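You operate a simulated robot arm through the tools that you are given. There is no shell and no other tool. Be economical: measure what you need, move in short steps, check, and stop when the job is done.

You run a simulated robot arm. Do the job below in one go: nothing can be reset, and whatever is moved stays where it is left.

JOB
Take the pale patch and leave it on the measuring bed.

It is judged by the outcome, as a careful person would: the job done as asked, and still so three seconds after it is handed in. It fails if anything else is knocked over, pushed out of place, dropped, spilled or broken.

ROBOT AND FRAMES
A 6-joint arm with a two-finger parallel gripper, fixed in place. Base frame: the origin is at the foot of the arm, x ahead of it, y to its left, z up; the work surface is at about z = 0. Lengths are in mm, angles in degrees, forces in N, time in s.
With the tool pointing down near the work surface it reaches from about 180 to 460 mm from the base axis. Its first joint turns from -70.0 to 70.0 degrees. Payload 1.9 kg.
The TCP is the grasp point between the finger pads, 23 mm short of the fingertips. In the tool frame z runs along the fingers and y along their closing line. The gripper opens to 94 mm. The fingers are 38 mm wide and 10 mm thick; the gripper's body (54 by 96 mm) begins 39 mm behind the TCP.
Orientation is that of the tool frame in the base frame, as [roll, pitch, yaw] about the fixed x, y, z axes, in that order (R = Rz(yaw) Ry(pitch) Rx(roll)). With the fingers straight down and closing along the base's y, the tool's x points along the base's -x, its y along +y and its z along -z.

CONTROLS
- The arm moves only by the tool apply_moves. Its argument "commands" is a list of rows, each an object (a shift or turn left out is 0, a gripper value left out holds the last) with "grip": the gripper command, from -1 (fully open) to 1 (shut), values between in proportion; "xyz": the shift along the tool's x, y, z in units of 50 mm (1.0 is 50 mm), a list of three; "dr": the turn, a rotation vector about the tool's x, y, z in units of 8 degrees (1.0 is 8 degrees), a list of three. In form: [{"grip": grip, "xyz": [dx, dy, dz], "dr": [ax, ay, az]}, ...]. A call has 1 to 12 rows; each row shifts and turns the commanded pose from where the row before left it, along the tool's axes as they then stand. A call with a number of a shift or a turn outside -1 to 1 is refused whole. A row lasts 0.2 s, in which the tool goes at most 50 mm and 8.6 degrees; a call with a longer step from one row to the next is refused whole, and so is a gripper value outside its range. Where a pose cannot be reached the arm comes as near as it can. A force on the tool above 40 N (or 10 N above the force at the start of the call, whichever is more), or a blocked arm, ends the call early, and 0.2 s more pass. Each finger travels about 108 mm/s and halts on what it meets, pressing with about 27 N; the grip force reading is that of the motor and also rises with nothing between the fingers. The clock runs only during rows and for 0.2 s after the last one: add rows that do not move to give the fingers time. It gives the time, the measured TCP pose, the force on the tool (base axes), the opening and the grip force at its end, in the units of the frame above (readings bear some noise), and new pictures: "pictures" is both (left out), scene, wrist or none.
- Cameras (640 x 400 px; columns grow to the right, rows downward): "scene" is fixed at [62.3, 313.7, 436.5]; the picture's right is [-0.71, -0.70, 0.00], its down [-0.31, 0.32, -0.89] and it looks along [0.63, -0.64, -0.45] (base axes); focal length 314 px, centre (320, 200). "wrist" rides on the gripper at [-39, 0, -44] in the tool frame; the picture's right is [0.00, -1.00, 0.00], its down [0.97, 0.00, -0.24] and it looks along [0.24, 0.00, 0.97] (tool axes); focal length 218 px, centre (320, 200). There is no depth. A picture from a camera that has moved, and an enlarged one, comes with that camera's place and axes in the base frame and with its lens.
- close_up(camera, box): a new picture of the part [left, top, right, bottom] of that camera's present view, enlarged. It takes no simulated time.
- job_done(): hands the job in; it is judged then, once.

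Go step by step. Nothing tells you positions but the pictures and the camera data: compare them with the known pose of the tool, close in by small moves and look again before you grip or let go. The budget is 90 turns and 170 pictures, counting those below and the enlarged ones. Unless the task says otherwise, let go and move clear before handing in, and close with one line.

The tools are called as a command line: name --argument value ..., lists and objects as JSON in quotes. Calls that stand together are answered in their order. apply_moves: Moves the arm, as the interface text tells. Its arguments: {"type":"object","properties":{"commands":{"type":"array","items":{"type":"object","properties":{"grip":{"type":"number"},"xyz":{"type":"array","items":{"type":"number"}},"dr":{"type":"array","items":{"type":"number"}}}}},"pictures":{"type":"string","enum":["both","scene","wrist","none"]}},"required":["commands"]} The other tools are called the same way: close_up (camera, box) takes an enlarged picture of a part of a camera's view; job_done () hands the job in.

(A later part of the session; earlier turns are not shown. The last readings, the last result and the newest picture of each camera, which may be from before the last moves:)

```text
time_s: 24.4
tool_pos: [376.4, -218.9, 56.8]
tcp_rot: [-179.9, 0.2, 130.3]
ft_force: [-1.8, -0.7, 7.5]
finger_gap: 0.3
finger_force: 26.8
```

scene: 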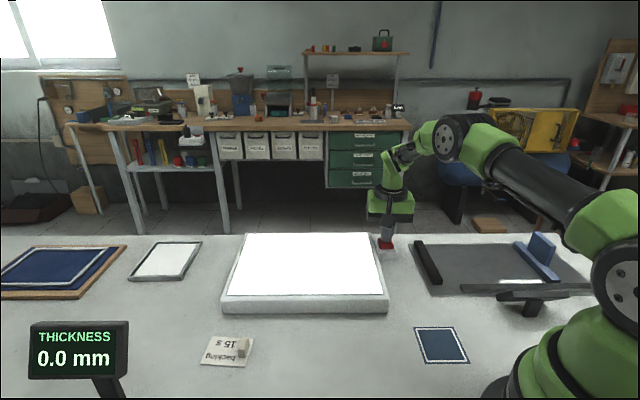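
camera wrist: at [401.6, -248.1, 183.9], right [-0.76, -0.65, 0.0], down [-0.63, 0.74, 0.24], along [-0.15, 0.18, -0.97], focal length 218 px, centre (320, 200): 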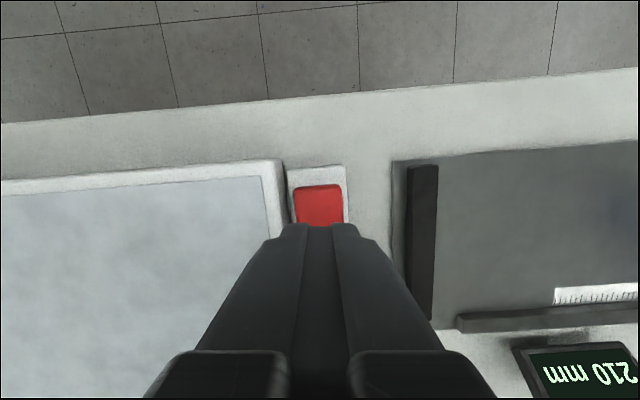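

Pressing lights the panel. I'll look closely for anything showing on it.

close_up --camera "scene" --box '[215, 225, 395, 320]'

close_up --camera "wrist" --box '[0, 100, 300, 400]'

```text
3.56 times, centred on (305, 272) of scene
camera zoom: at [62.2, 313.7, 436.5], right [-0.71, -0.7, 0.0], down [-0.31, 0.32, -0.89], along [0.63, -0.64, -0.45], focal length 1115 px, centre (373, -58)
```

zoom: 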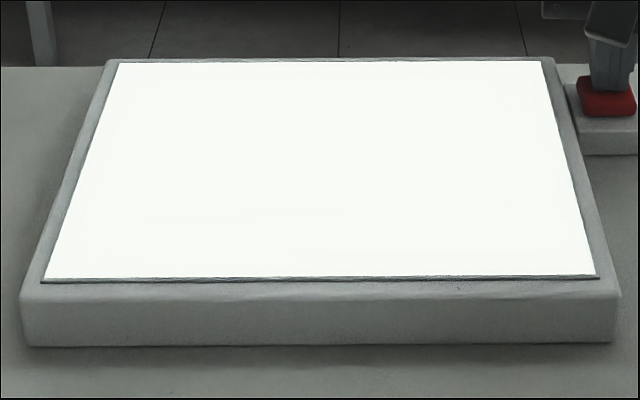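

```text
1.33 times, centred on (150, 250) of wrist
camera zoom: at [401.4, -247.7, 100.3], right [-0.76, -0.65, 0.0], down [-0.63, 0.74, 0.24], along [-0.15, 0.18, -0.97], focal length 291 px, centre (547, 133)
```

zoom: 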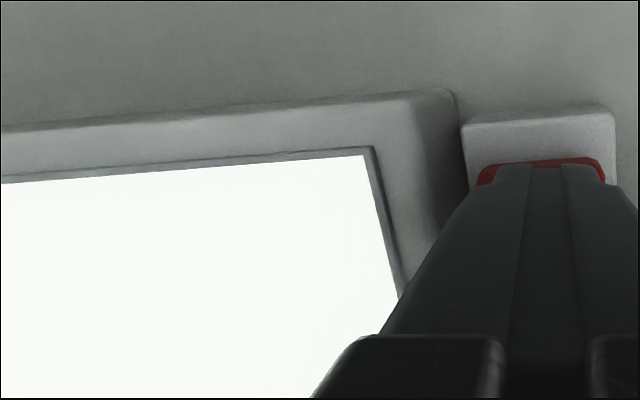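

The lit panel is overexposed here. I'll lift off and look straight down on it while it's lit.

apply_moves --commands '[{"xyz": [0, 0, -0.6]}, {"xyz": [0, 0, -0.9]}, {"xyz": [0.5, 0.3, -0.7]}, {"xyz": [0.6, 0.6, 0]}, {"xyz": [0.6, 0.6, 0]}, {}]'

close_up --camera "wrist" --box '[60, 0, 500, 275]'

```text
time_s: 25.8
tool_pos: [379.3, -104.2, 165.1]
tcp_rot: [-180.0, 0.1, 130.1]
ft_force: [-0.3, 0.5, 0.8]
finger_gap: 0.2
finger_force: 27.2
camera wrist: at [403.1, -133.5, 208.2], right [-0.76, -0.65, 0.0], down [-0.63, 0.74, 0.24], along [-0.15, 0.18, -0.97], focal length 218 px, centre (320, 200)
```

scene: 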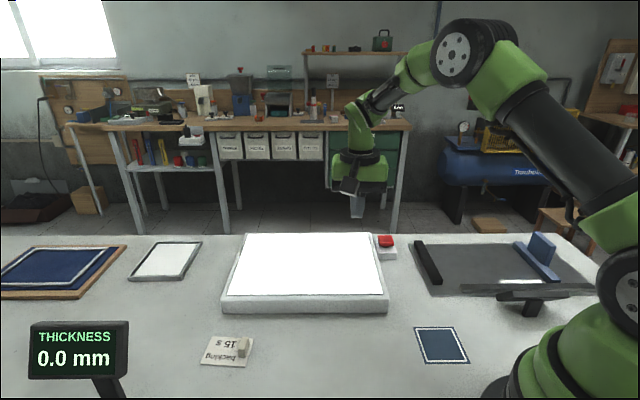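
wrist: 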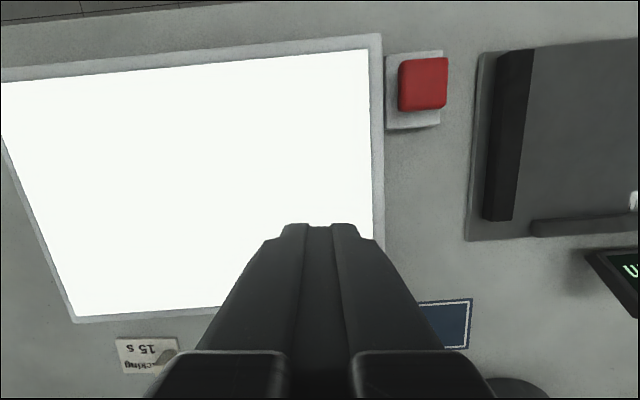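

```text
1.45 times, centred on (280, 138) of wrist
camera zoom: at [403.1, -133.5, 208.2], right [-0.76, -0.65, 0.0], down [-0.63, 0.74, 0.24], along [-0.15, 0.18, -0.97], focal length 318 px, centre (378, 291)
```

zoom: 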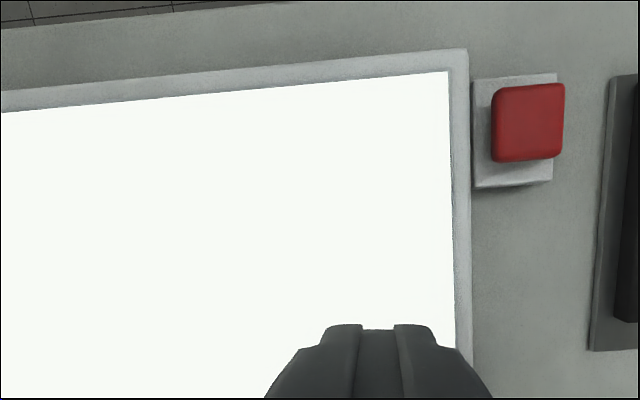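

The lit panel looks uniformly white. I'll zoom in hard on parts of it for faint outlines while it is still lit.

close_up --camera "scene" --box '[225, 230, 310, 300]'

close_up --camera "scene" --box '[300, 230, 390, 300]'

close_up --camera "wrist" --box '[0, 40, 380, 320]'

```text
5.71 times, centred on (268, 265) of scene
camera zoom: at [62.2, 313.7, 436.5], right [-0.71, -0.7, 0.0], down [-0.31, 0.32, -0.89], along [0.63, -0.64, -0.45], focal length 1792 px, centre (620, -171)
```

zoom: 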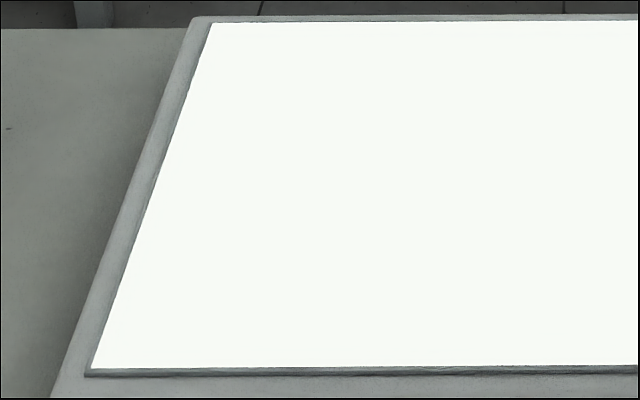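

```text
5.71 times, centred on (345, 265) of scene
camera zoom: at [62.2, 313.7, 436.5], right [-0.71, -0.7, 0.0], down [-0.31, 0.32, -0.89], along [0.63, -0.64, -0.45], focal length 1792 px, centre (177, -171)
```

zoom: 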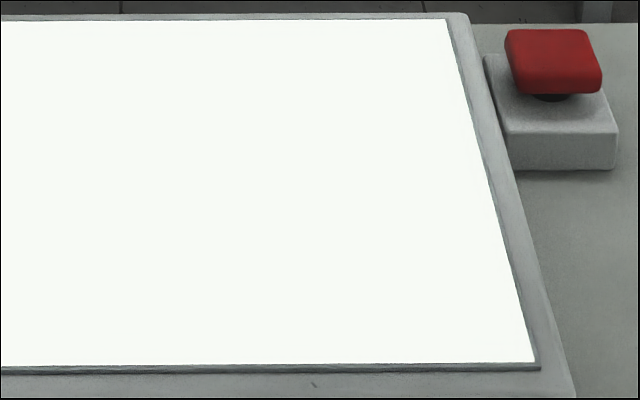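

```text
1.43 times, centred on (190, 180) of wrist
camera zoom: at [403.1, -133.5, 208.2], right [-0.76, -0.65, 0.0], down [-0.63, 0.74, 0.24], along [-0.15, 0.18, -0.97], focal length 312 px, centre (506, 229)
```

zoom: 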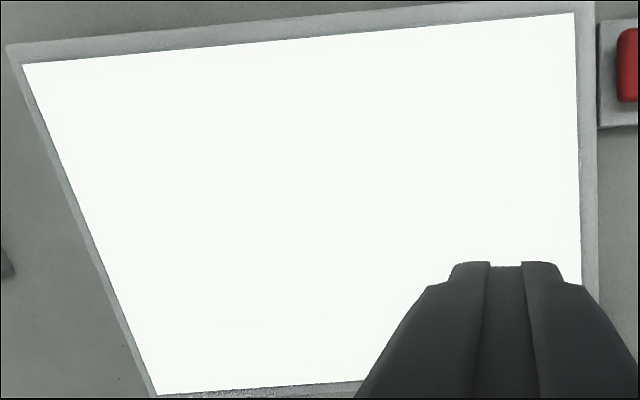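

Fully saturated: a pale translucent patch would be lost. The "less / more" knob at about (124, 414) is probably the dimmer for it. I'll go over there, keeping high, and inspect it.

apply_moves --commands '[{"xyz": [0, 0, -0.7]}, {"xyz": [0, 0, -0.7]}, {"xyz": [0, 0, -0.6]}, {"xyz": [0.732, 0.445, 0]}, {"xyz": [0.732, 0.445, 0]}, {"xyz": [0.732, 0.445, 0]}, {"xyz": [0.732, 0.445, 0]}, {"xyz": [0.732, 0.445, 0]}, {"xyz": [0.732, 0.445, 0]}]' --pictures "none"

apply_moves --commands '[{"xyz": [0.926, 0.04, 0]}, {"xyz": [0.926, 0.04, 0]}, {"xyz": [0.926, 0.04, 0]}, {"xyz": [0.926, 0.04, 0]}, {"xyz": [0.926, 0.04, 0]}, {"xyz": [0.926, 0.04, 0]}, {}]'

```text
time_s: 27.8
tool_pos: [340.0, 148.4, 265.4]
tcp_rot: [-179.8, 0.2, 130.2]
ft_force: [0.4, 0.5, 0.8]
finger_gap: 0.1
finger_force: 27.4
```

```text
time_s: 29.4
tool_pos: [168.4, 369.7, 264.3]
tcp_rot: [-180.0, 0.2, 130.2]
ft_force: [0.2, 0.0, 0.6]
finger_gap: 0.1
finger_force: 27.4
camera wrist: at [192.8, 340.8, 307.8], right [-0.76, -0.65, 0.0], down [-0.63, 0.74, 0.24], along [-0.15, 0.18, -0.97], focal length 218 px, centre (320, 200)
```

scene: 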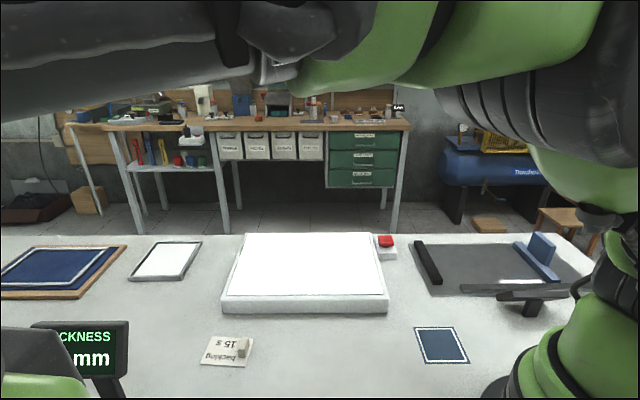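
wrist: 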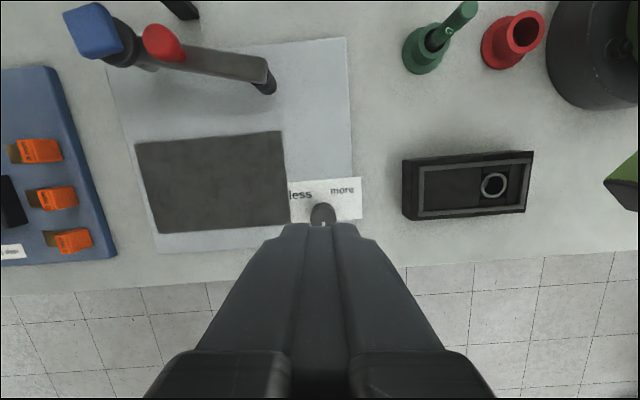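

The knob is at about (134, 407). I'll zoom in on it and the neighbouring parts.

close_up --camera "wrist" --box '[270, 160, 380, 230]'

close_up --camera "wrist" --box '[0, 0, 380, 280]'

```text
5.71 times, centred on (325, 195) of wrist
camera zoom: at [192.8, 340.8, 307.8], right [-0.76, -0.65, 0.0], down [-0.63, 0.74, 0.24], along [-0.15, 0.18, -0.97], focal length 1247 px, centre (291, 229)
```

zoom: 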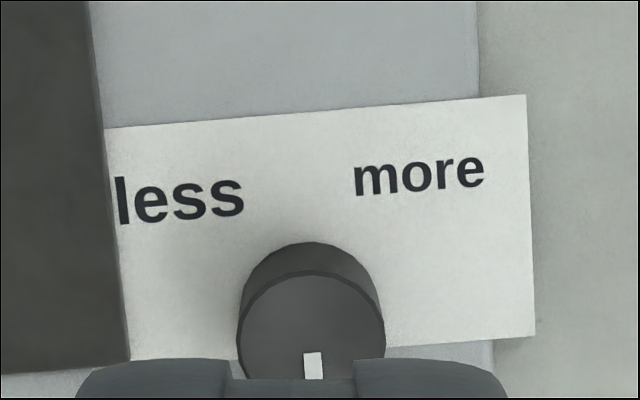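

```text
1.43 times, centred on (190, 140) of wrist
camera zoom: at [192.8, 340.8, 307.8], right [-0.76, -0.65, 0.0], down [-0.63, 0.74, 0.24], along [-0.15, 0.18, -0.97], focal length 312 px, centre (506, 286)
```

zoom: 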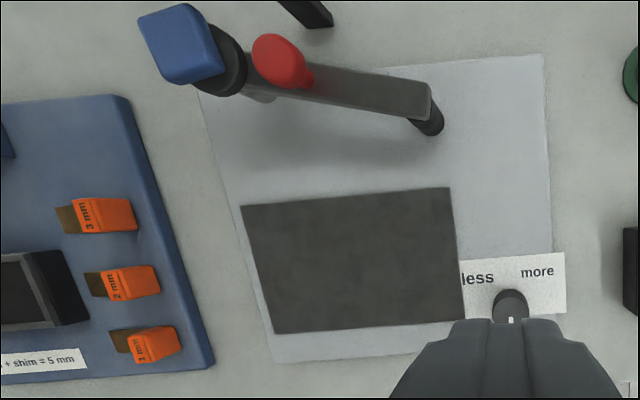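

The bed at left has shims and a dimmer-like knob with its pointer facing away from both labels. I'll move above it with the fingers open and see whether the arm can get there.

apply_moves --commands '[{"xyz": [0.5, 0, 0], "grip": -0.3}, {"xyz": [0.5, -0.05, 0]}, {"xyz": [0, 0, 0.9]}, {"xyz": [0, 0, 0.9]}, {"xyz": [0, 0, 0.9]}, {}]'

close_up --camera "wrist" --box '[220, 130, 420, 300]'

```text
time_s: 30.8
tool_pos: [161.6, 390.4, 129.2]
tcp_rot: [-179.9, 0.2, 130.2]
ft_force: [0.2, 0.1, 0.3]
finger_gap: 61.0
finger_force: 0.0
out of reach, approached as far as the arm can: row 1, 2
camera wrist: at [186.0, 361.9, 172.4], right [-0.76, -0.65, 0.0], down [-0.63, 0.74, 0.24], along [-0.15, 0.18, -0.97], focal length 218 px, centre (320, 200)
```

scene: 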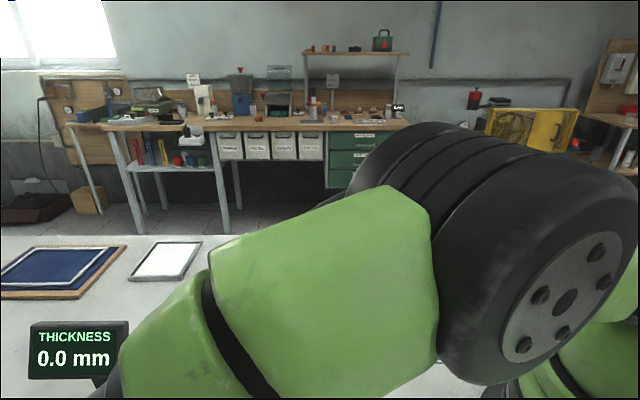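
wrist: 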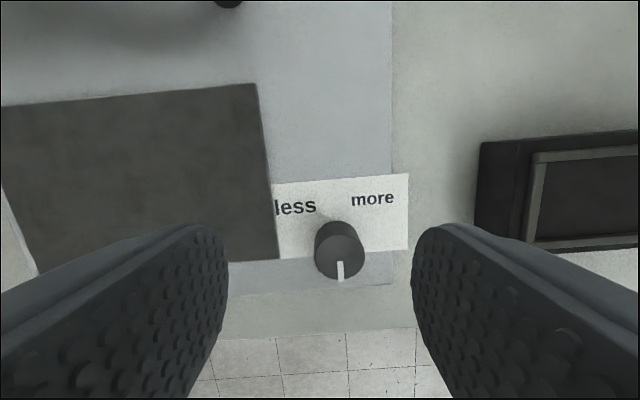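

```text
2.35 times, centred on (320, 215) of wrist
camera zoom: at [186.0, 361.9, 172.4], right [-0.76, -0.65, 0.0], down [-0.63, 0.74, 0.24], along [-0.15, 0.18, -0.97], focal length 514 px, centre (320, 165)
```

zoom: 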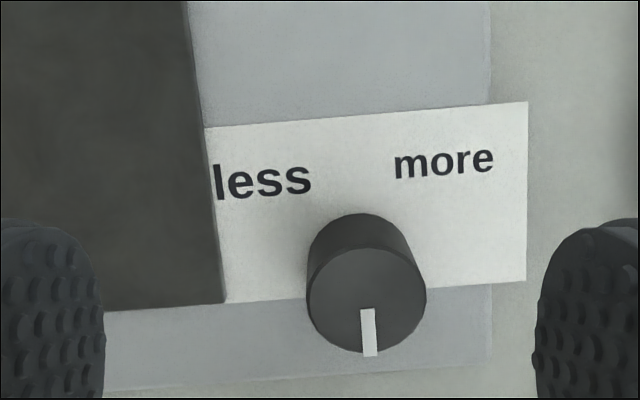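

The knob is at the very edge of reach, so I'd rather not force it. The pictures seem to adjust exposure, so a close-up wholly inside the lit panel might show more; I'll raise clear of the view while it's still lit and try that.

apply_moves --commands '[{"xyz": [0, 0, -0.9]}, {"xyz": [0, 0, -0.9]}, {"xyz": [0, 0, -0.9]}, {}]' --pictures "scene"

close_up --camera "scene" --box '[255, 240, 315, 290]'

close_up --camera "scene" --box '[310, 240, 370, 290]'

```text
time_s: 31.8
tool_pos: [162.1, 391.4, 266.6]
tcp_rot: [-179.9, 0.1, 130.4]
ft_force: [0.7, 0.1, -0.5]
finger_gap: 61.3
finger_force: 0.0
```

scene: 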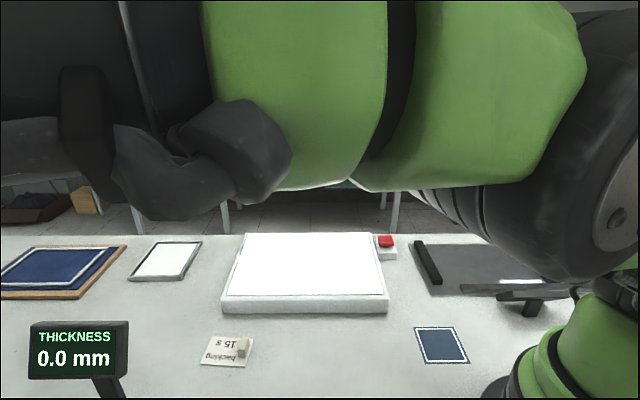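

```text
8.00 times, centred on (285, 265) of scene
camera zoom: at [62.3, 313.7, 436.5], right [-0.71, -0.7, 0.0], down [-0.31, 0.32, -0.89], along [0.63, -0.64, -0.45], focal length 2509 px, centre (600, -320)
```

zoom: 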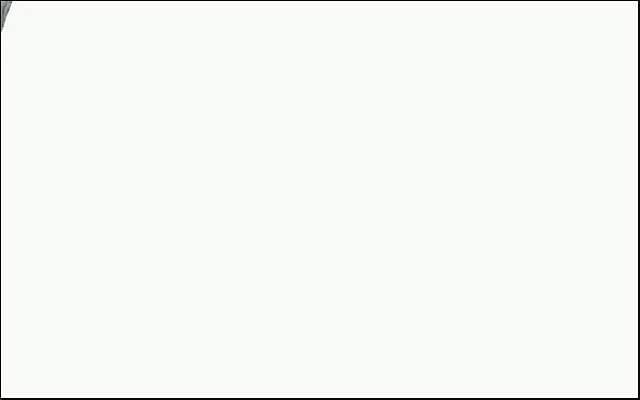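

```text
8.00 times, centred on (340, 265) of scene
camera zoom: at [62.3, 313.7, 436.5], right [-0.71, -0.7, 0.0], down [-0.31, 0.32, -0.89], along [0.63, -0.64, -0.45], focal length 2509 px, centre (160, -320)
```

zoom: 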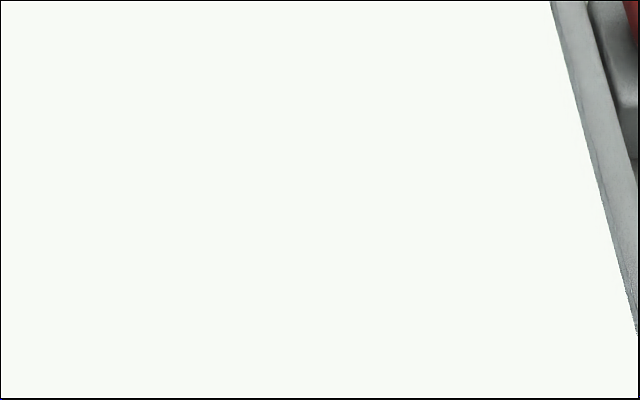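

Still nothing visible on the overbright panel, so dimming it looks needed after all. I'll turn the wrist to a more natural angle and test whether the knob can be reached that way, staying high.

apply_moves --commands '[{"dr": [0, 0, -0.9]}, {"dr": [0, 0, -0.9]}, {"dr": [0, 0, -0.9]}, {"dr": [0, 0, -0.9]}, {"dr": [0, 0, -0.9]}, {"dr": [0, 0, -0.9]}, {"dr": [0, 0, -0.85]}, {"xyz": [0, 0, 0.9]}, {"xyz": [0, 0, 0.9]}, {"xyz": [0.3, 0.2, 0.5]}, {"xyz": [0.3, 0.2, 0]}, {}]' --pictures "wrist"

```text
time_s: 34.4
tool_pos: [163.5, 394.9, 149.0]
tcp_rot: [-179.9, 0.1, -179.7]
ft_force: [0.4, 0.4, -0.5]
finger_gap: 61.0
finger_force: 0.1
out of reach, approached as far as the arm can: row 10, 11
camera wrist: at [201.6, 396.8, 192.9], right [0.0, -1.0, 0.0], down [-0.97, 0.0, 0.24], along [-0.24, 0.0, -0.97], focal length 218 px, centre (320, 200)
```

wrist: 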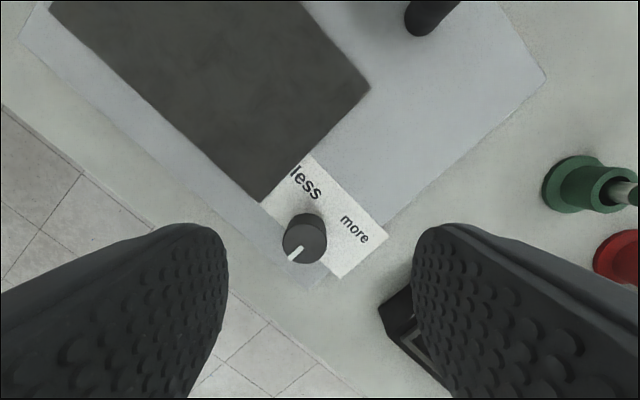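

The straight-down limit is at about 67.5° azimuth; the knob is roughly 39 mm beyond, along the tangent. I'll align the closing line radially and tilt the tool about 12° toward the knob, still high, to see if that gives the reach.

apply_moves --commands '[{"dr": [0, 0, 0.92]}, {"dr": [0, 0, 0.92]}, {"dr": [0, 0, 0.92]}, {"dr": [0, 0.8, 0]}, {"dr": [0, 0.8, 0]}, {"xyz": [0.38, 0, 0.08]}, {"xyz": [0.38, 0, 0.08]}, {}]' --pictures "wrist"

```text
time_s: 36.2
tool_pos: [128.8, 408.1, 150.0]
tcp_rot: [-179.9, -12.8, 158.3]
ft_force: [-0.4, 0.2, 0.3]
finger_gap: 61.0
finger_force: 0.0
camera wrist: at [172.0, 391.6, 184.0], right [-0.37, -0.93, 0.0], down [-0.83, 0.33, 0.45], along [-0.42, 0.17, -0.89], focal length 218 px, centre (320, 200)
```

wrist: 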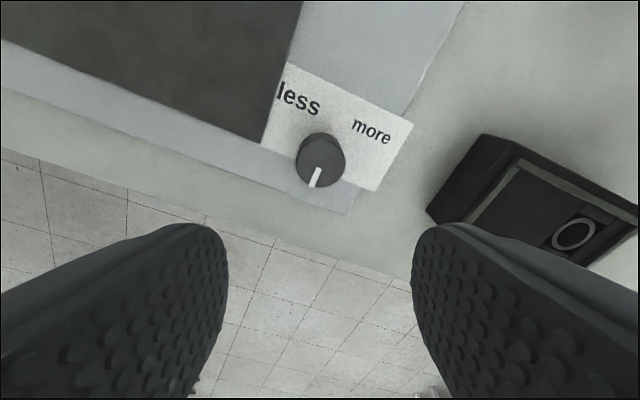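

The tilted tool reaches the knob, which is at about (129, 409). I'll narrow the fingers and come straight down around it.

apply_moves --commands '[{"grip": -0.05, "xyz": [-0.06, 0, 0]}, {"xyz": [-0.177, 0, 0.78]}, {"xyz": [-0.155, 0, 0.68]}, {}]' --pictures "wrist"

```text
time_s: 37.2
tool_pos: [129.2, 409.0, 72.5]
tcp_rot: [-179.9, -12.7, 158.3]
ft_force: [0.7, 0.4, 0.9]
finger_gap: 49.2
finger_force: 0.1
camera wrist: at [173.0, 392.2, 108.2], right [-0.37, -0.93, 0.0], down [-0.83, 0.33, 0.45], along [-0.42, 0.17, -0.89], focal length 218 px, centre (320, 200)
```

wrist: 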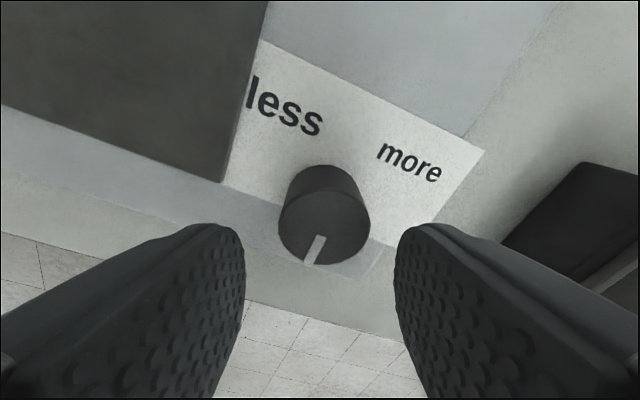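

The knob is taller than I took it to be: its top is at about z = 45. I'll go down 27 mm around it and then look.

apply_moves --commands '[{"xyz": [-0.14, 0, 0.27]}, {"xyz": [-0.06, 0, 0.26]}, {}]' --pictures "wrist"

```text
time_s: 38.0
tool_pos: [132.2, 406.5, 45.2]
tcp_rot: [-179.9, -12.8, 158.3]
ft_force: [0.2, 0.9, -0.7]
finger_gap: 49.2
finger_force: 0.0
camera wrist: at [176.3, 390.6, 80.1], right [-0.37, -0.93, 0.0], down [-0.83, 0.33, 0.45], along [-0.42, 0.16, -0.89], focal length 218 px, centre (320, 200)
```

wrist: 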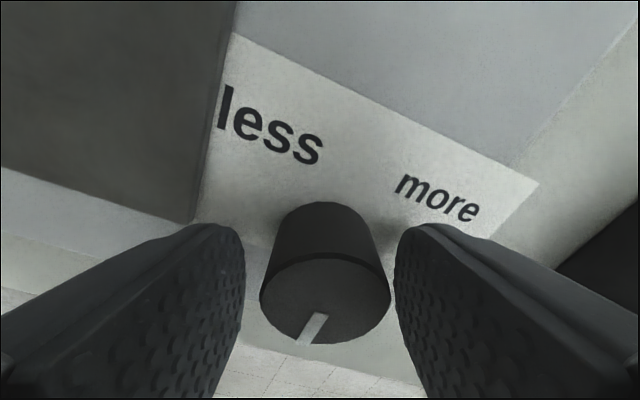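

The knob is between the pads. I'll close on it and turn it counter-clockwise (toward "less") a first 30°.

apply_moves --commands '[{"grip": 1}, {}, {"dr": [0, 0, -0.9]}, {"dr": [0, 0, -0.9]}, {"dr": [0, 0, -0.9]}, {"dr": [0, 0, -0.9]}, {}]' --pictures "wrist"

```text
time_s: 39.6
tool_pos: [130.6, 406.0, 45.8]
tcp_rot: [174.3, -11.4, -172.5]
ft_force: [-7.4, -28.2, 1.3]
finger_gap: 34.3
finger_force: 45.8
camera wrist: at [178.6, 408.2, 80.2], right [0.11, -0.99, -0.1], down [-0.89, -0.14, 0.43], along [-0.44, 0.04, -0.9], focal length 218 px, centre (320, 200)
```

wrist: 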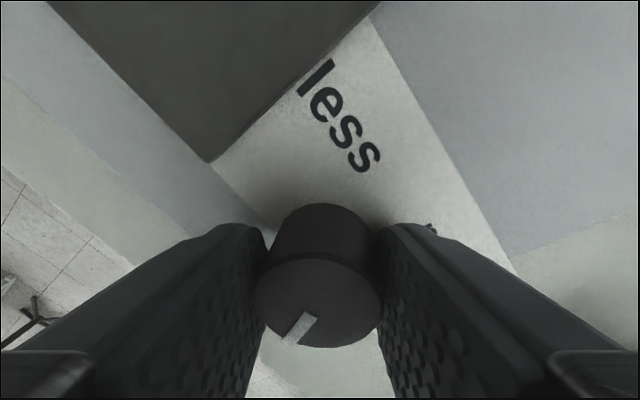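

The knob turned with some slip, and there's sideways force. I'll open to relax and read the pointer against the label.

apply_moves --commands '[{"grip": 0.0}, {}, {}]' --pictures "wrist"

```text
time_s: 40.4
tool_pos: [132.8, 406.8, 47.7]
tcp_rot: [173.9, -11.1, -172.4]
ft_force: [0.1, -0.5, -0.3]
finger_gap: 46.8
finger_force: 0.0
camera wrist: at [179.1, 409.6, 81.3], right [0.11, -0.99, -0.1], down [-0.9, -0.15, 0.42], along [-0.43, 0.05, -0.9], focal length 218 px, centre (320, 200)
```

wrist: 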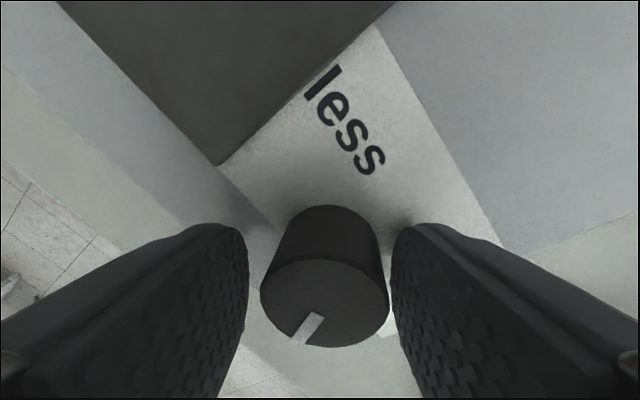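

The knob did turn about 20° counter-clockwise. I'll continue with another stroke.

apply_moves --commands '[{"grip": 1}, {}, {"dr": [0, 0, -0.9]}, {"dr": [0, 0, -0.9]}, {"dr": [0, 0, -0.9]}, {"dr": [0, 0, -0.9]}, {"dr": [0, 0, -0.9]}, {"dr": [0, 0, -0.9]}, {"grip": 0}, {}, {}]' --pictures "wrist"

```text
time_s: 42.8
tool_pos: [133.2, 406.6, 45.8]
tcp_rot: [167.9, -4.0, -129.5]
ft_force: [0.0, 0.3, 0.1]
finger_gap: 47.0
finger_force: 0.1
camera wrist: at [165.8, 434.6, 86.1], right [0.75, -0.63, -0.21], down [-0.57, -0.77, 0.3], along [-0.35, -0.11, -0.93], focal length 218 px, centre (320, 200)
```

wrist: 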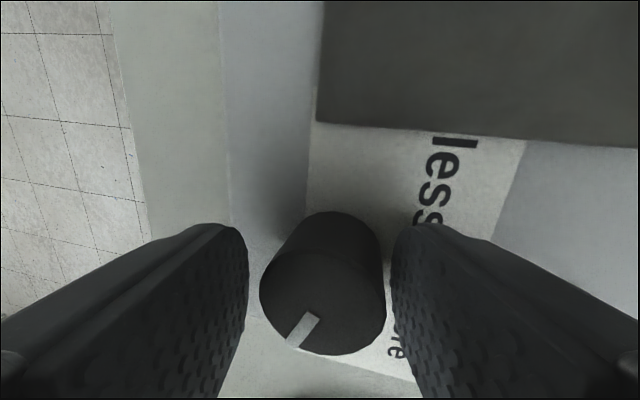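

Strokes work well: pointer has moved from about 6 to about 4 o'clock. One longer stroke now.

apply_moves --commands '[{"grip": 1}, {}, {"dr": [0, 0, -0.9]}, {"dr": [0, 0, -0.9]}, {"dr": [0, 0, -0.9]}, {"dr": [0, 0, -0.9]}, {"dr": [0, 0, -0.9]}, {"dr": [0, 0, -0.9]}, {"dr": [0, 0, -0.9]}, {"dr": [0, 0, -0.9]}, {"grip": 0}, {}]' --pictures "wrist"

```text
time_s: 45.4
tool_pos: [132.8, 406.0, 45.7]
tcp_rot: [170.1, 8.0, -72.9]
ft_force: [0.5, -0.4, -0.2]
finger_gap: 46.8
finger_force: 0.1
camera wrist: at [129.7, 441.1, 94.1], right [0.93, 0.31, -0.17], down [0.33, -0.94, 0.1], along [-0.13, -0.15, -0.98], focal length 218 px, centre (320, 200)
```

wrist: 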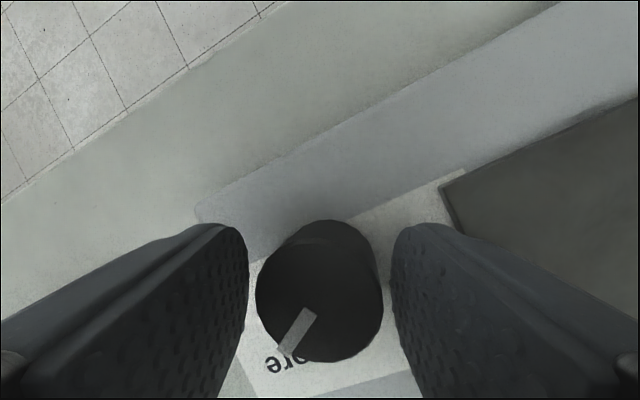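

The pointer now faces "more". I'll continue the same way to bring it over between the labels, toward "less".

apply_moves --commands '[{"grip": 1}, {}, {"dr": [0, 0, -0.9]}, {"dr": [0, 0, -0.9]}, {"dr": [0, 0, -0.9]}, {"dr": [0, 0, -0.9]}, {"dr": [0, 0, -0.9]}, {"dr": [0, 0, -0.9]}, {"dr": [0, 0, -0.9]}, {"dr": [0, 0, -0.9]}, {"grip": 0}, {}]' --pictures "wrist"

```text
time_s: 48.0
tool_pos: [132.3, 406.9, 46.0]
tcp_rot: [-178.4, 12.5, -14.4]
ft_force: [0.5, -0.7, -0.4]
finger_gap: 47.0
finger_force: 0.0
camera wrist: at [104.6, 413.6, 97.0], right [0.25, 0.97, 0.03], down [0.97, -0.25, 0.02], along [0.03, 0.02, -1.0], focal length 218 px, centre (320, 200)
```

wrist: 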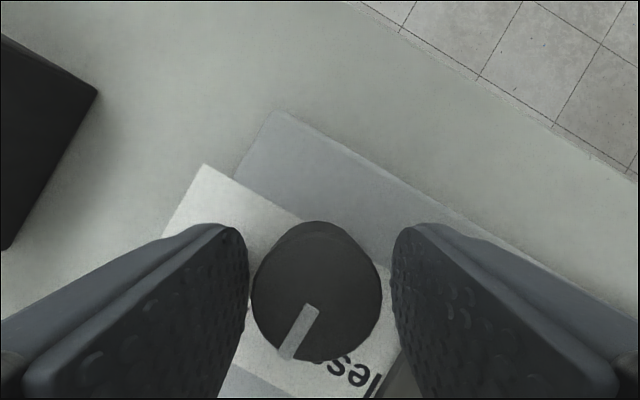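

The pointer is about midway between the labels. I'll give it a little more toward "less", then open and lift off.

apply_moves --commands '[{"grip": 1}, {}, {"dr": [0, 0, -0.9]}, {"dr": [0, 0, -0.9]}, {"dr": [0, 0, -0.9]}, {"dr": [0, 0, -0.9]}, {"dr": [0, 0, -0.9]}, {"grip": 0}, {}, {"xyz": [0, 0, -0.5]}, {"xyz": [0, 0, -0.9]}, {}]' --pictures "both"

```text
time_s: 50.6
tool_pos: [146.8, 400.9, 114.8]
tcp_rot: [-171.3, 9.4, 22.0]
ft_force: [-0.5, -0.2, -0.1]
finger_gap: 47.0
finger_force: 0.0
camera wrist: at [119.4, 384.5, 163.7], right [-0.35, 0.93, 0.15], down [0.94, 0.34, 0.08], along [0.02, 0.17, -0.99], focal length 218 px, centre (320, 200)
```

scene: 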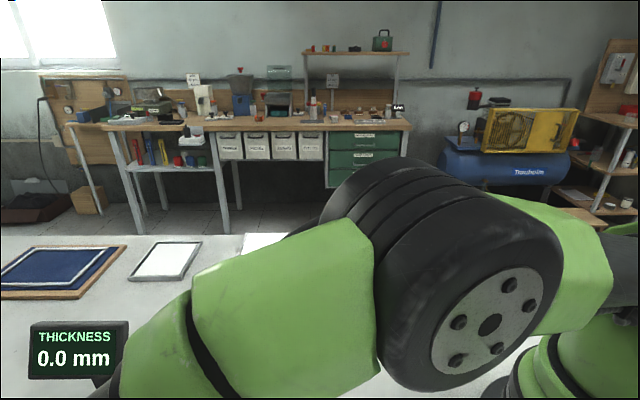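
wrist: 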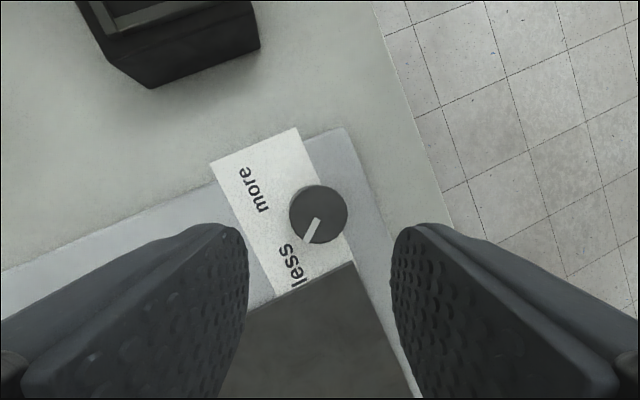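

The pointer now faces "less". I'll straighten the tool, rise, and unwind the wrist before going back to the button.

apply_moves --commands '[{"xyz": [0, 0, -0.6], "dr": [-0.54, 0.59, 0]}, {"xyz": [0, 0, -0.6], "dr": [-0.54, 0.59, 0]}, {"xyz": [0, 0, -0.9], "dr": [0, 0, 1]}, {"xyz": [0, 0, -0.9], "dr": [0, 0, 1]}, {"dr": [0, 0, 1]}, {"dr": [0, 0, 1]}, {"dr": [0, 0, 1]}, {"dr": [0, 0, 1]}, {"dr": [0, 0, 1]}, {"dr": [0, 0, 1]}, {"dr": [0, 0, 1]}, {"dr": [0, 0, 1]}]' --pictures "scene"

```text
time_s: 53.2
tool_pos: [162.3, 395.8, 263.0]
tcp_rot: [-179.9, -0.1, -58.8]
ft_force: [0.1, 0.0, 0.6]
finger_gap: 47.1
finger_force: 0.0
out of reach, approached as far as the arm can: row 2
```

scene: 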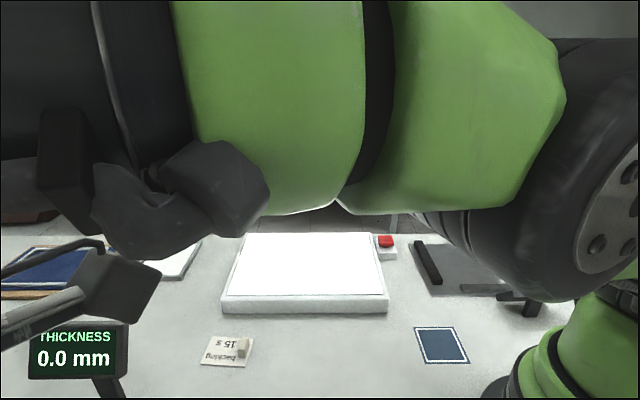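

The panel is still lit. I'll zoom in on it again.

close_up --camera "scene" --box '[215, 225, 395, 320]'

```text
3.56 times, centred on (305, 272) of scene
camera zoom: at [62.3, 313.7, 436.5], right [-0.71, -0.7, 0.0], down [-0.31, 0.32, -0.89], along [0.63, -0.64, -0.45], focal length 1115 px, centre (373, -58)
```

zoom: 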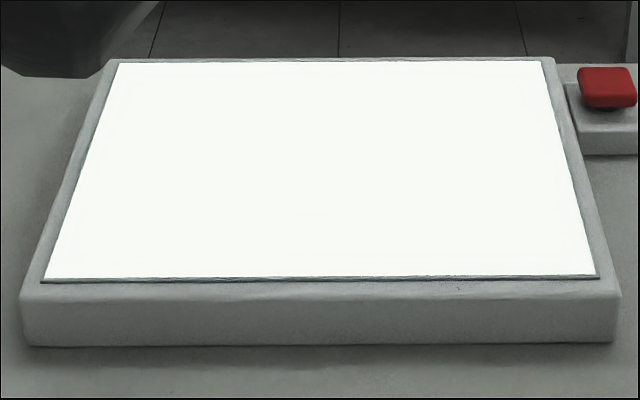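

Still saturated, and it has stayed lit well beyond 15 s, so the button toggles something. Pressing again may give another backing. I'll finish unwinding the wrist and return to the button.

apply_moves --commands '[{"dr": [0, 0, 1], "grip": 1}, {"dr": [0, 0, 1]}, {"dr": [0, 0, 1]}, {"dr": [0, 0, 1]}, {"dr": [0, 0, 1]}, {"dr": [0, 0, 1]}, {"dr": [0, 0, 1]}, {"dr": [0, 0, 1]}, {"dr": [0, 0, 1]}, {"dr": [0, 0, 1]}, {"dr": [0, 0, 1]}, {"dr": [0, 0, 0.4]}]' --pictures "none"

apply_moves --commands '[{"xyz": [-0.089, -0.863, 0]}, {"xyz": [-0.089, -0.863, 0]}, {"xyz": [-0.089, -0.863, 0]}, {"xyz": [-0.089, -0.863, 0]}, {"xyz": [-0.089, -0.863, 0]}, {"xyz": [-0.089, -0.863, 0]}, {"xyz": [-0.089, -0.863, 0]}, {}]'

```text
time_s: 55.8
tool_pos: [162.9, 394.9, 263.6]
tcp_rot: [-180.0, 0.1, -150.0]
ft_force: [-0.2, 0.3, -0.3]
finger_gap: 0.3
finger_force: 27.4
```

```text
time_s: 57.6
tool_pos: [340.8, 149.3, 264.3]
tcp_rot: [-179.8, 0.1, -149.8]
ft_force: [-0.1, -0.6, -0.3]
finger_gap: 0.0
finger_force: 27.2
camera wrist: at [374.8, 170.5, 308.8], right [0.5, -0.86, 0.0], down [-0.84, -0.49, 0.24], along [-0.2, -0.12, -0.97], focal length 218 px, centre (320, 200)
```

scene: 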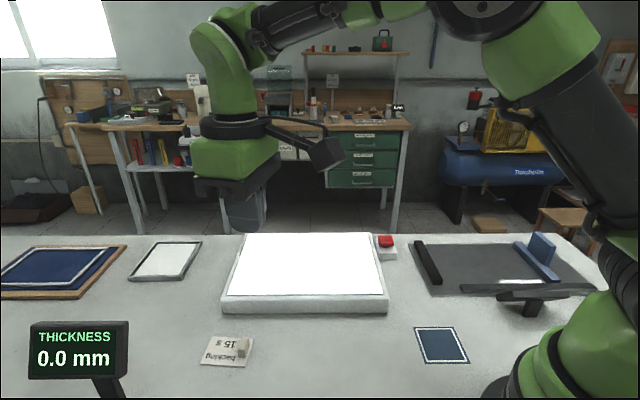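
wrist: 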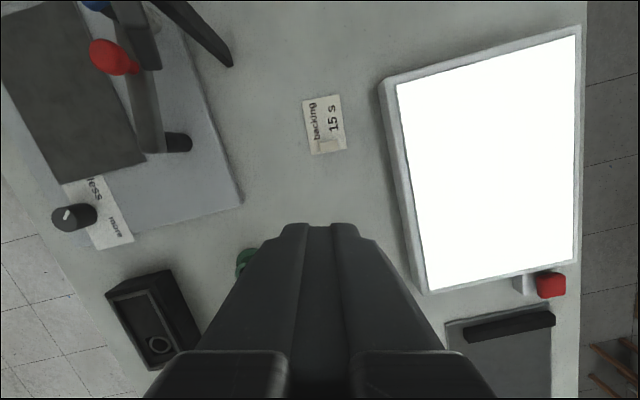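

I'll go on to the red button for a second press.

apply_moves --commands '[{"xyz": [0.383, -0.843, 0]}, {"xyz": [0.383, -0.843, 0]}, {"xyz": [0.383, -0.843, 0]}, {"xyz": [0.383, -0.843, 0]}, {"xyz": [0.383, -0.843, 0]}, {"xyz": [0.383, -0.843, 0]}, {"xyz": [0.383, -0.843, 0]}, {"xyz": [0.383, -0.843, 0]}, {"xyz": [0, 0, 0.9]}, {"xyz": [0, 0, 0.9]}, {"xyz": [0, 0, 0.8]}, {}]' --pictures "both"

```text
time_s: 60.2
tool_pos: [379.2, -218.3, 133.2]
tcp_rot: [179.9, 0.1, -149.7]
ft_force: [-0.7, 0.2, -0.2]
finger_gap: 0.2
finger_force: 26.8
camera wrist: at [412.5, -197.7, 177.5], right [0.5, -0.86, 0.0], down [-0.84, -0.49, 0.24], along [-0.21, -0.12, -0.97], focal length 218 px, centre (320, 200)
```

scene: 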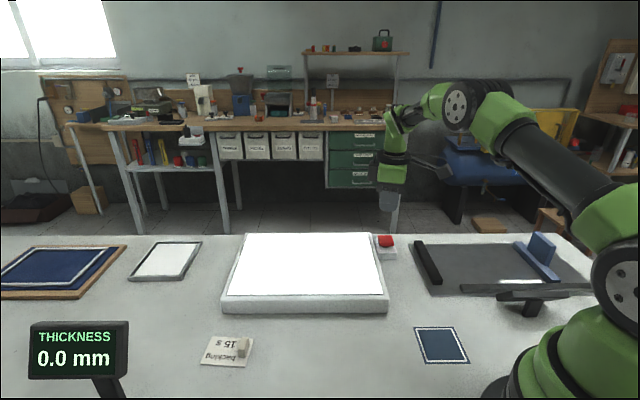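
wrist: 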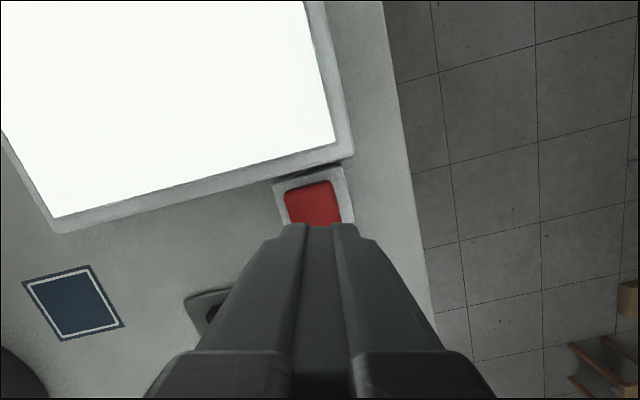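

Aligned with the button; pressing again in small steps.

apply_moves --commands '[{"xyz": [0.08, 0, 0.7]}, {"xyz": [0, 0, 0.55]}, {"xyz": [0, 0, 0.1]}, {"xyz": [0, 0, 0.1]}, {"xyz": [0, 0, 0.08]}]' --pictures "scene"

```text
time_s: 61.4
tool_pos: [375.4, -219.8, 57.6]
tcp_rot: [-179.8, 0.1, -149.7]
ft_force: [-1.1, 0.2, 1.8]
finger_gap: 0.0
finger_force: 27.4
```

scene: 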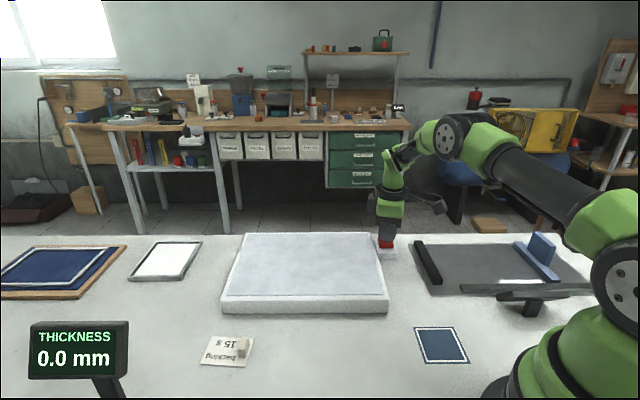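

The second press turned it off: a toggle. I'll press once more to see whether the knob changed the brightness.

apply_moves --commands '[{"xyz": [0, 0, -0.2]}, {}, {"xyz": [0, 0, 0.1]}, {"xyz": [0, 0, 0.1]}, {}, {"xyz": [0, 0, 0.04]}, {"xyz": [0, 0, -0.4]}, {}]' --pictures "both"

close_up --camera "scene" --box '[215, 225, 395, 320]'

```text
time_s: 63.2
tool_pos: [375.6, -219.8, 76.2]
tcp_rot: [-179.9, 0.1, -149.9]
ft_force: [0.0, 0.4, -0.1]
finger_gap: 0.1
finger_force: 26.9
camera wrist: at [408.2, -199.5, 119.2], right [0.5, -0.86, 0.0], down [-0.84, -0.49, 0.24], along [-0.21, -0.12, -0.97], focal length 218 px, centre (320, 200)
```

scene: 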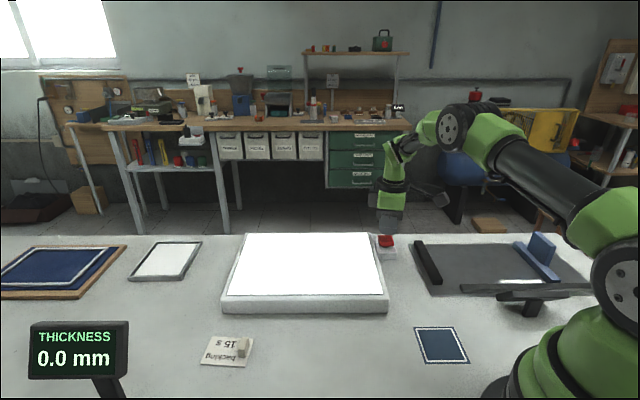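
wrist: 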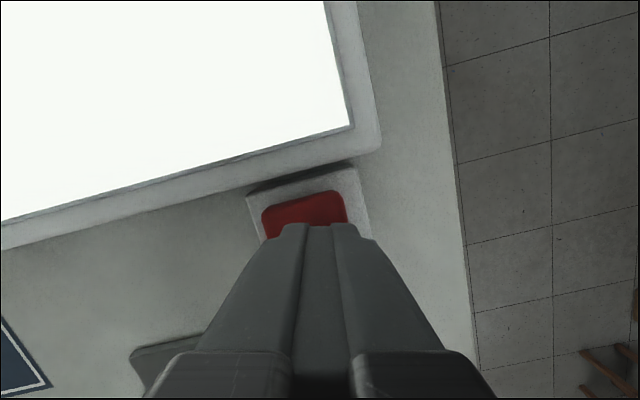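

```text
3.56 times, centred on (305, 272) of scene
camera zoom: at [62.3, 313.7, 436.5], right [-0.71, -0.7, 0.0], down [-0.31, 0.32, -0.89], along [0.63, -0.64, -0.45], focal length 1115 px, centre (373, -58)
```

zoom: 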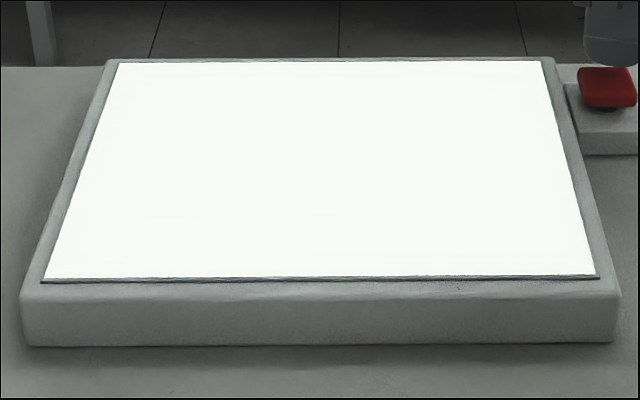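

Still washed out, so the knob isn't governing it. I'll search the rest of the table surface closely for a pale item on the pale surface.

close_up --camera "scene" --box '[240, 300, 420, 400]'

close_up --camera "scene" --box '[390, 300, 500, 380]'

close_up --camera "scene" --box '[400, 230, 560, 310]'

close_up --camera "scene" --box '[100, 230, 240, 330]'

```text
3.56 times, centred on (330, 350) of scene
camera zoom: at [62.3, 313.7, 436.5], right [-0.71, -0.7, 0.0], down [-0.31, 0.32, -0.89], along [0.63, -0.64, -0.45], focal length 1115 px, centre (284, -333)
```

zoom: 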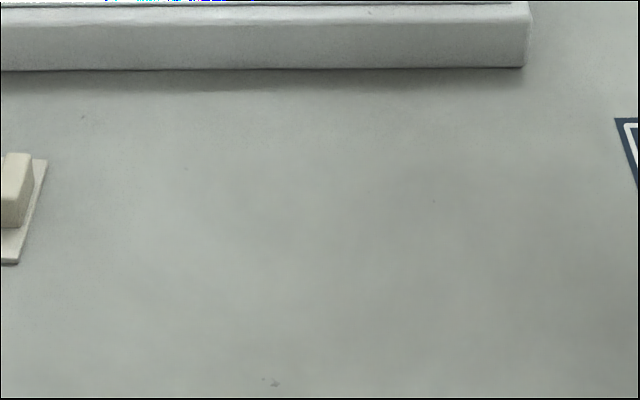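

```text
5.00 times, centred on (445, 340) of scene
camera zoom: at [62.3, 313.7, 436.5], right [-0.71, -0.7, 0.0], down [-0.31, 0.32, -0.89], along [0.63, -0.64, -0.45], focal length 1568 px, centre (-305, -500)
```

zoom: 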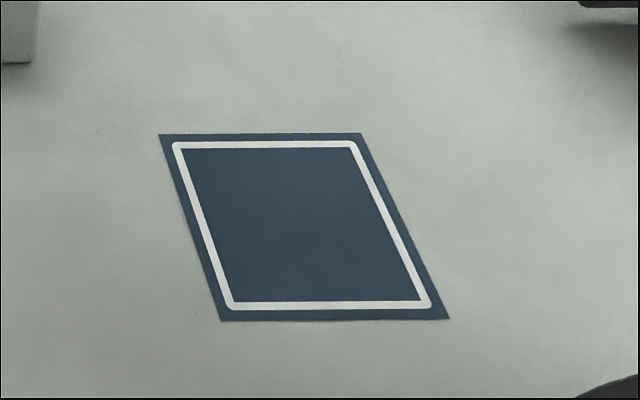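

```text
4.00 times, centred on (480, 270) of scene
camera zoom: at [62.3, 313.7, 436.5], right [-0.71, -0.7, 0.0], down [-0.31, 0.32, -0.89], along [0.63, -0.64, -0.45], focal length 1255 px, centre (-320, -80)
```

zoom: 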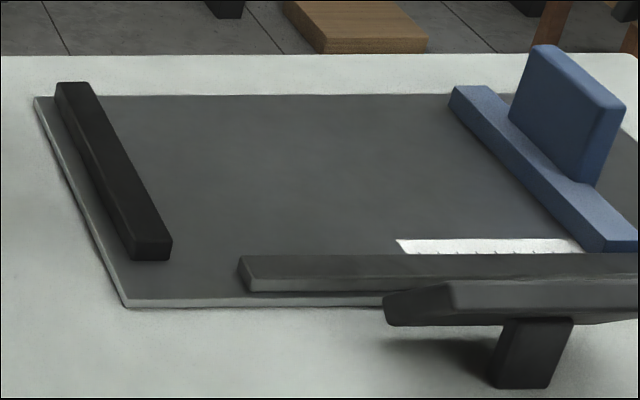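

```text
4.00 times, centred on (170, 280) of scene
camera zoom: at [62.3, 313.7, 436.5], right [-0.71, -0.7, 0.0], down [-0.31, 0.32, -0.89], along [0.63, -0.64, -0.45], focal length 1255 px, centre (920, -120)
```

zoom: 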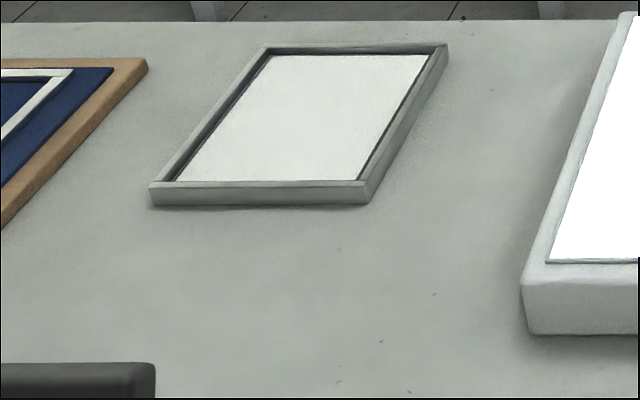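

Coloured fringe pixels showed at the panel's front edge near column 275. I'll zoom there, and into the panel's interior.

close_up --camera "scene" --box '[250, 270, 310, 305]'

close_up --camera "wrist" --box '[0, 0, 360, 225]'

```text
10.67 times, centred on (280, 288) of scene
camera zoom: at [62.3, 313.7, 436.5], right [-0.71, -0.7, 0.0], down [-0.31, 0.32, -0.89], along [0.63, -0.64, -0.45], focal length 3346 px, centre (747, -733)
```

zoom: 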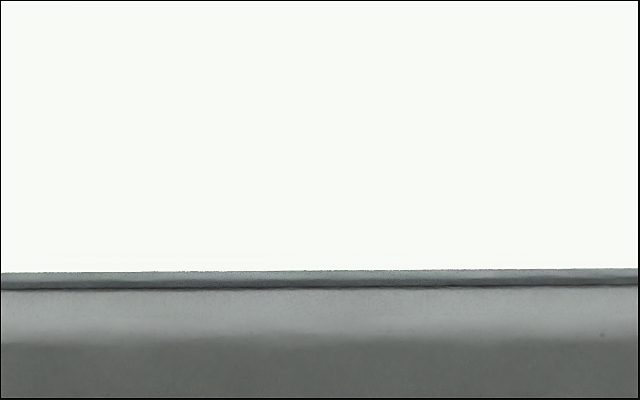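

```text
1.78 times, centred on (180, 112) of wrist
camera zoom: at [408.2, -199.5, 119.2], right [0.5, -0.86, 0.0], down [-0.84, -0.49, 0.24], along [-0.21, -0.12, -0.97], focal length 388 px, centre (569, 356)
```

zoom: 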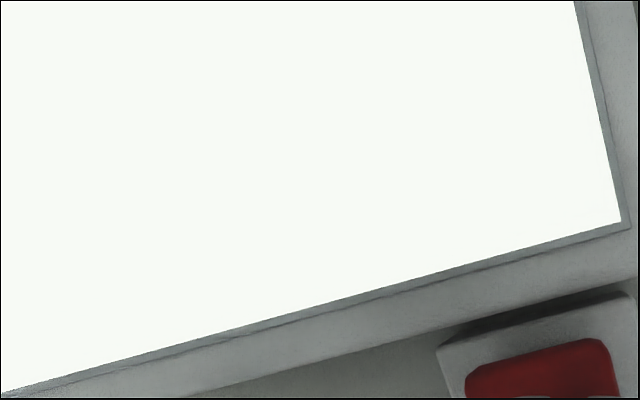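

Nothing shows when lit. I'll switch the panel back off and inspect the unlit surface from close above.

apply_moves --commands '[{"xyz": [0, 0, 0.2]}, {"xyz": [0, 0, 0.12]}, {"xyz": [0, 0, 0.06]}, {}, {"xyz": [0, 0, -0.6]}, {"xyz": [0, 0.8, -0.5]}, {"xyz": [0, 0.8, 0]}, {}]' --pictures "both"

close_up --camera "wrist" --box '[60, 0, 420, 225]'

```text
time_s: 65.0
tool_pos: [334.9, -152.1, 111.8]
tcp_rot: [-179.9, 0.2, -149.9]
ft_force: [-0.7, -0.4, 0.6]
finger_gap: 0.0
finger_force: 27.2
camera wrist: at [368.2, -129.9, 155.1], right [0.5, -0.86, 0.0], down [-0.84, -0.49, 0.24], along [-0.2, -0.12, -0.97], focal length 218 px, centre (320, 200)
```

scene: 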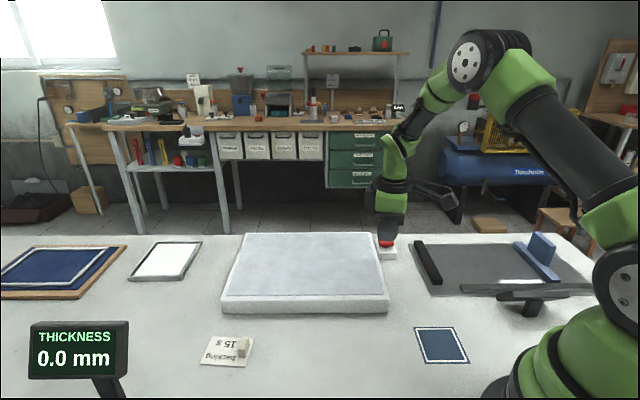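
wrist: 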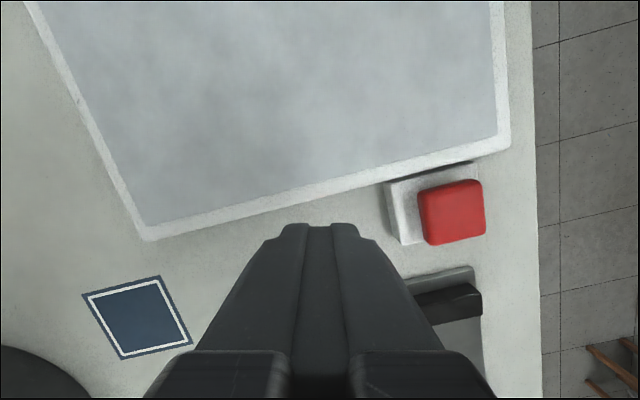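

```text
1.78 times, centred on (240, 112) of wrist
camera zoom: at [368.2, -129.9, 155.1], right [0.5, -0.86, 0.0], down [-0.84, -0.49, 0.24], along [-0.2, -0.12, -0.97], focal length 388 px, centre (462, 356)
```

zoom: 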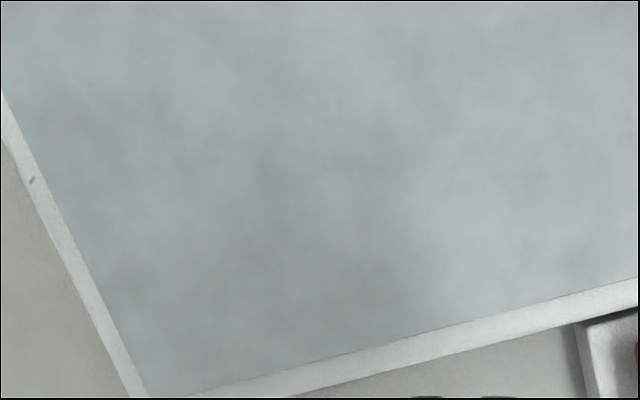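

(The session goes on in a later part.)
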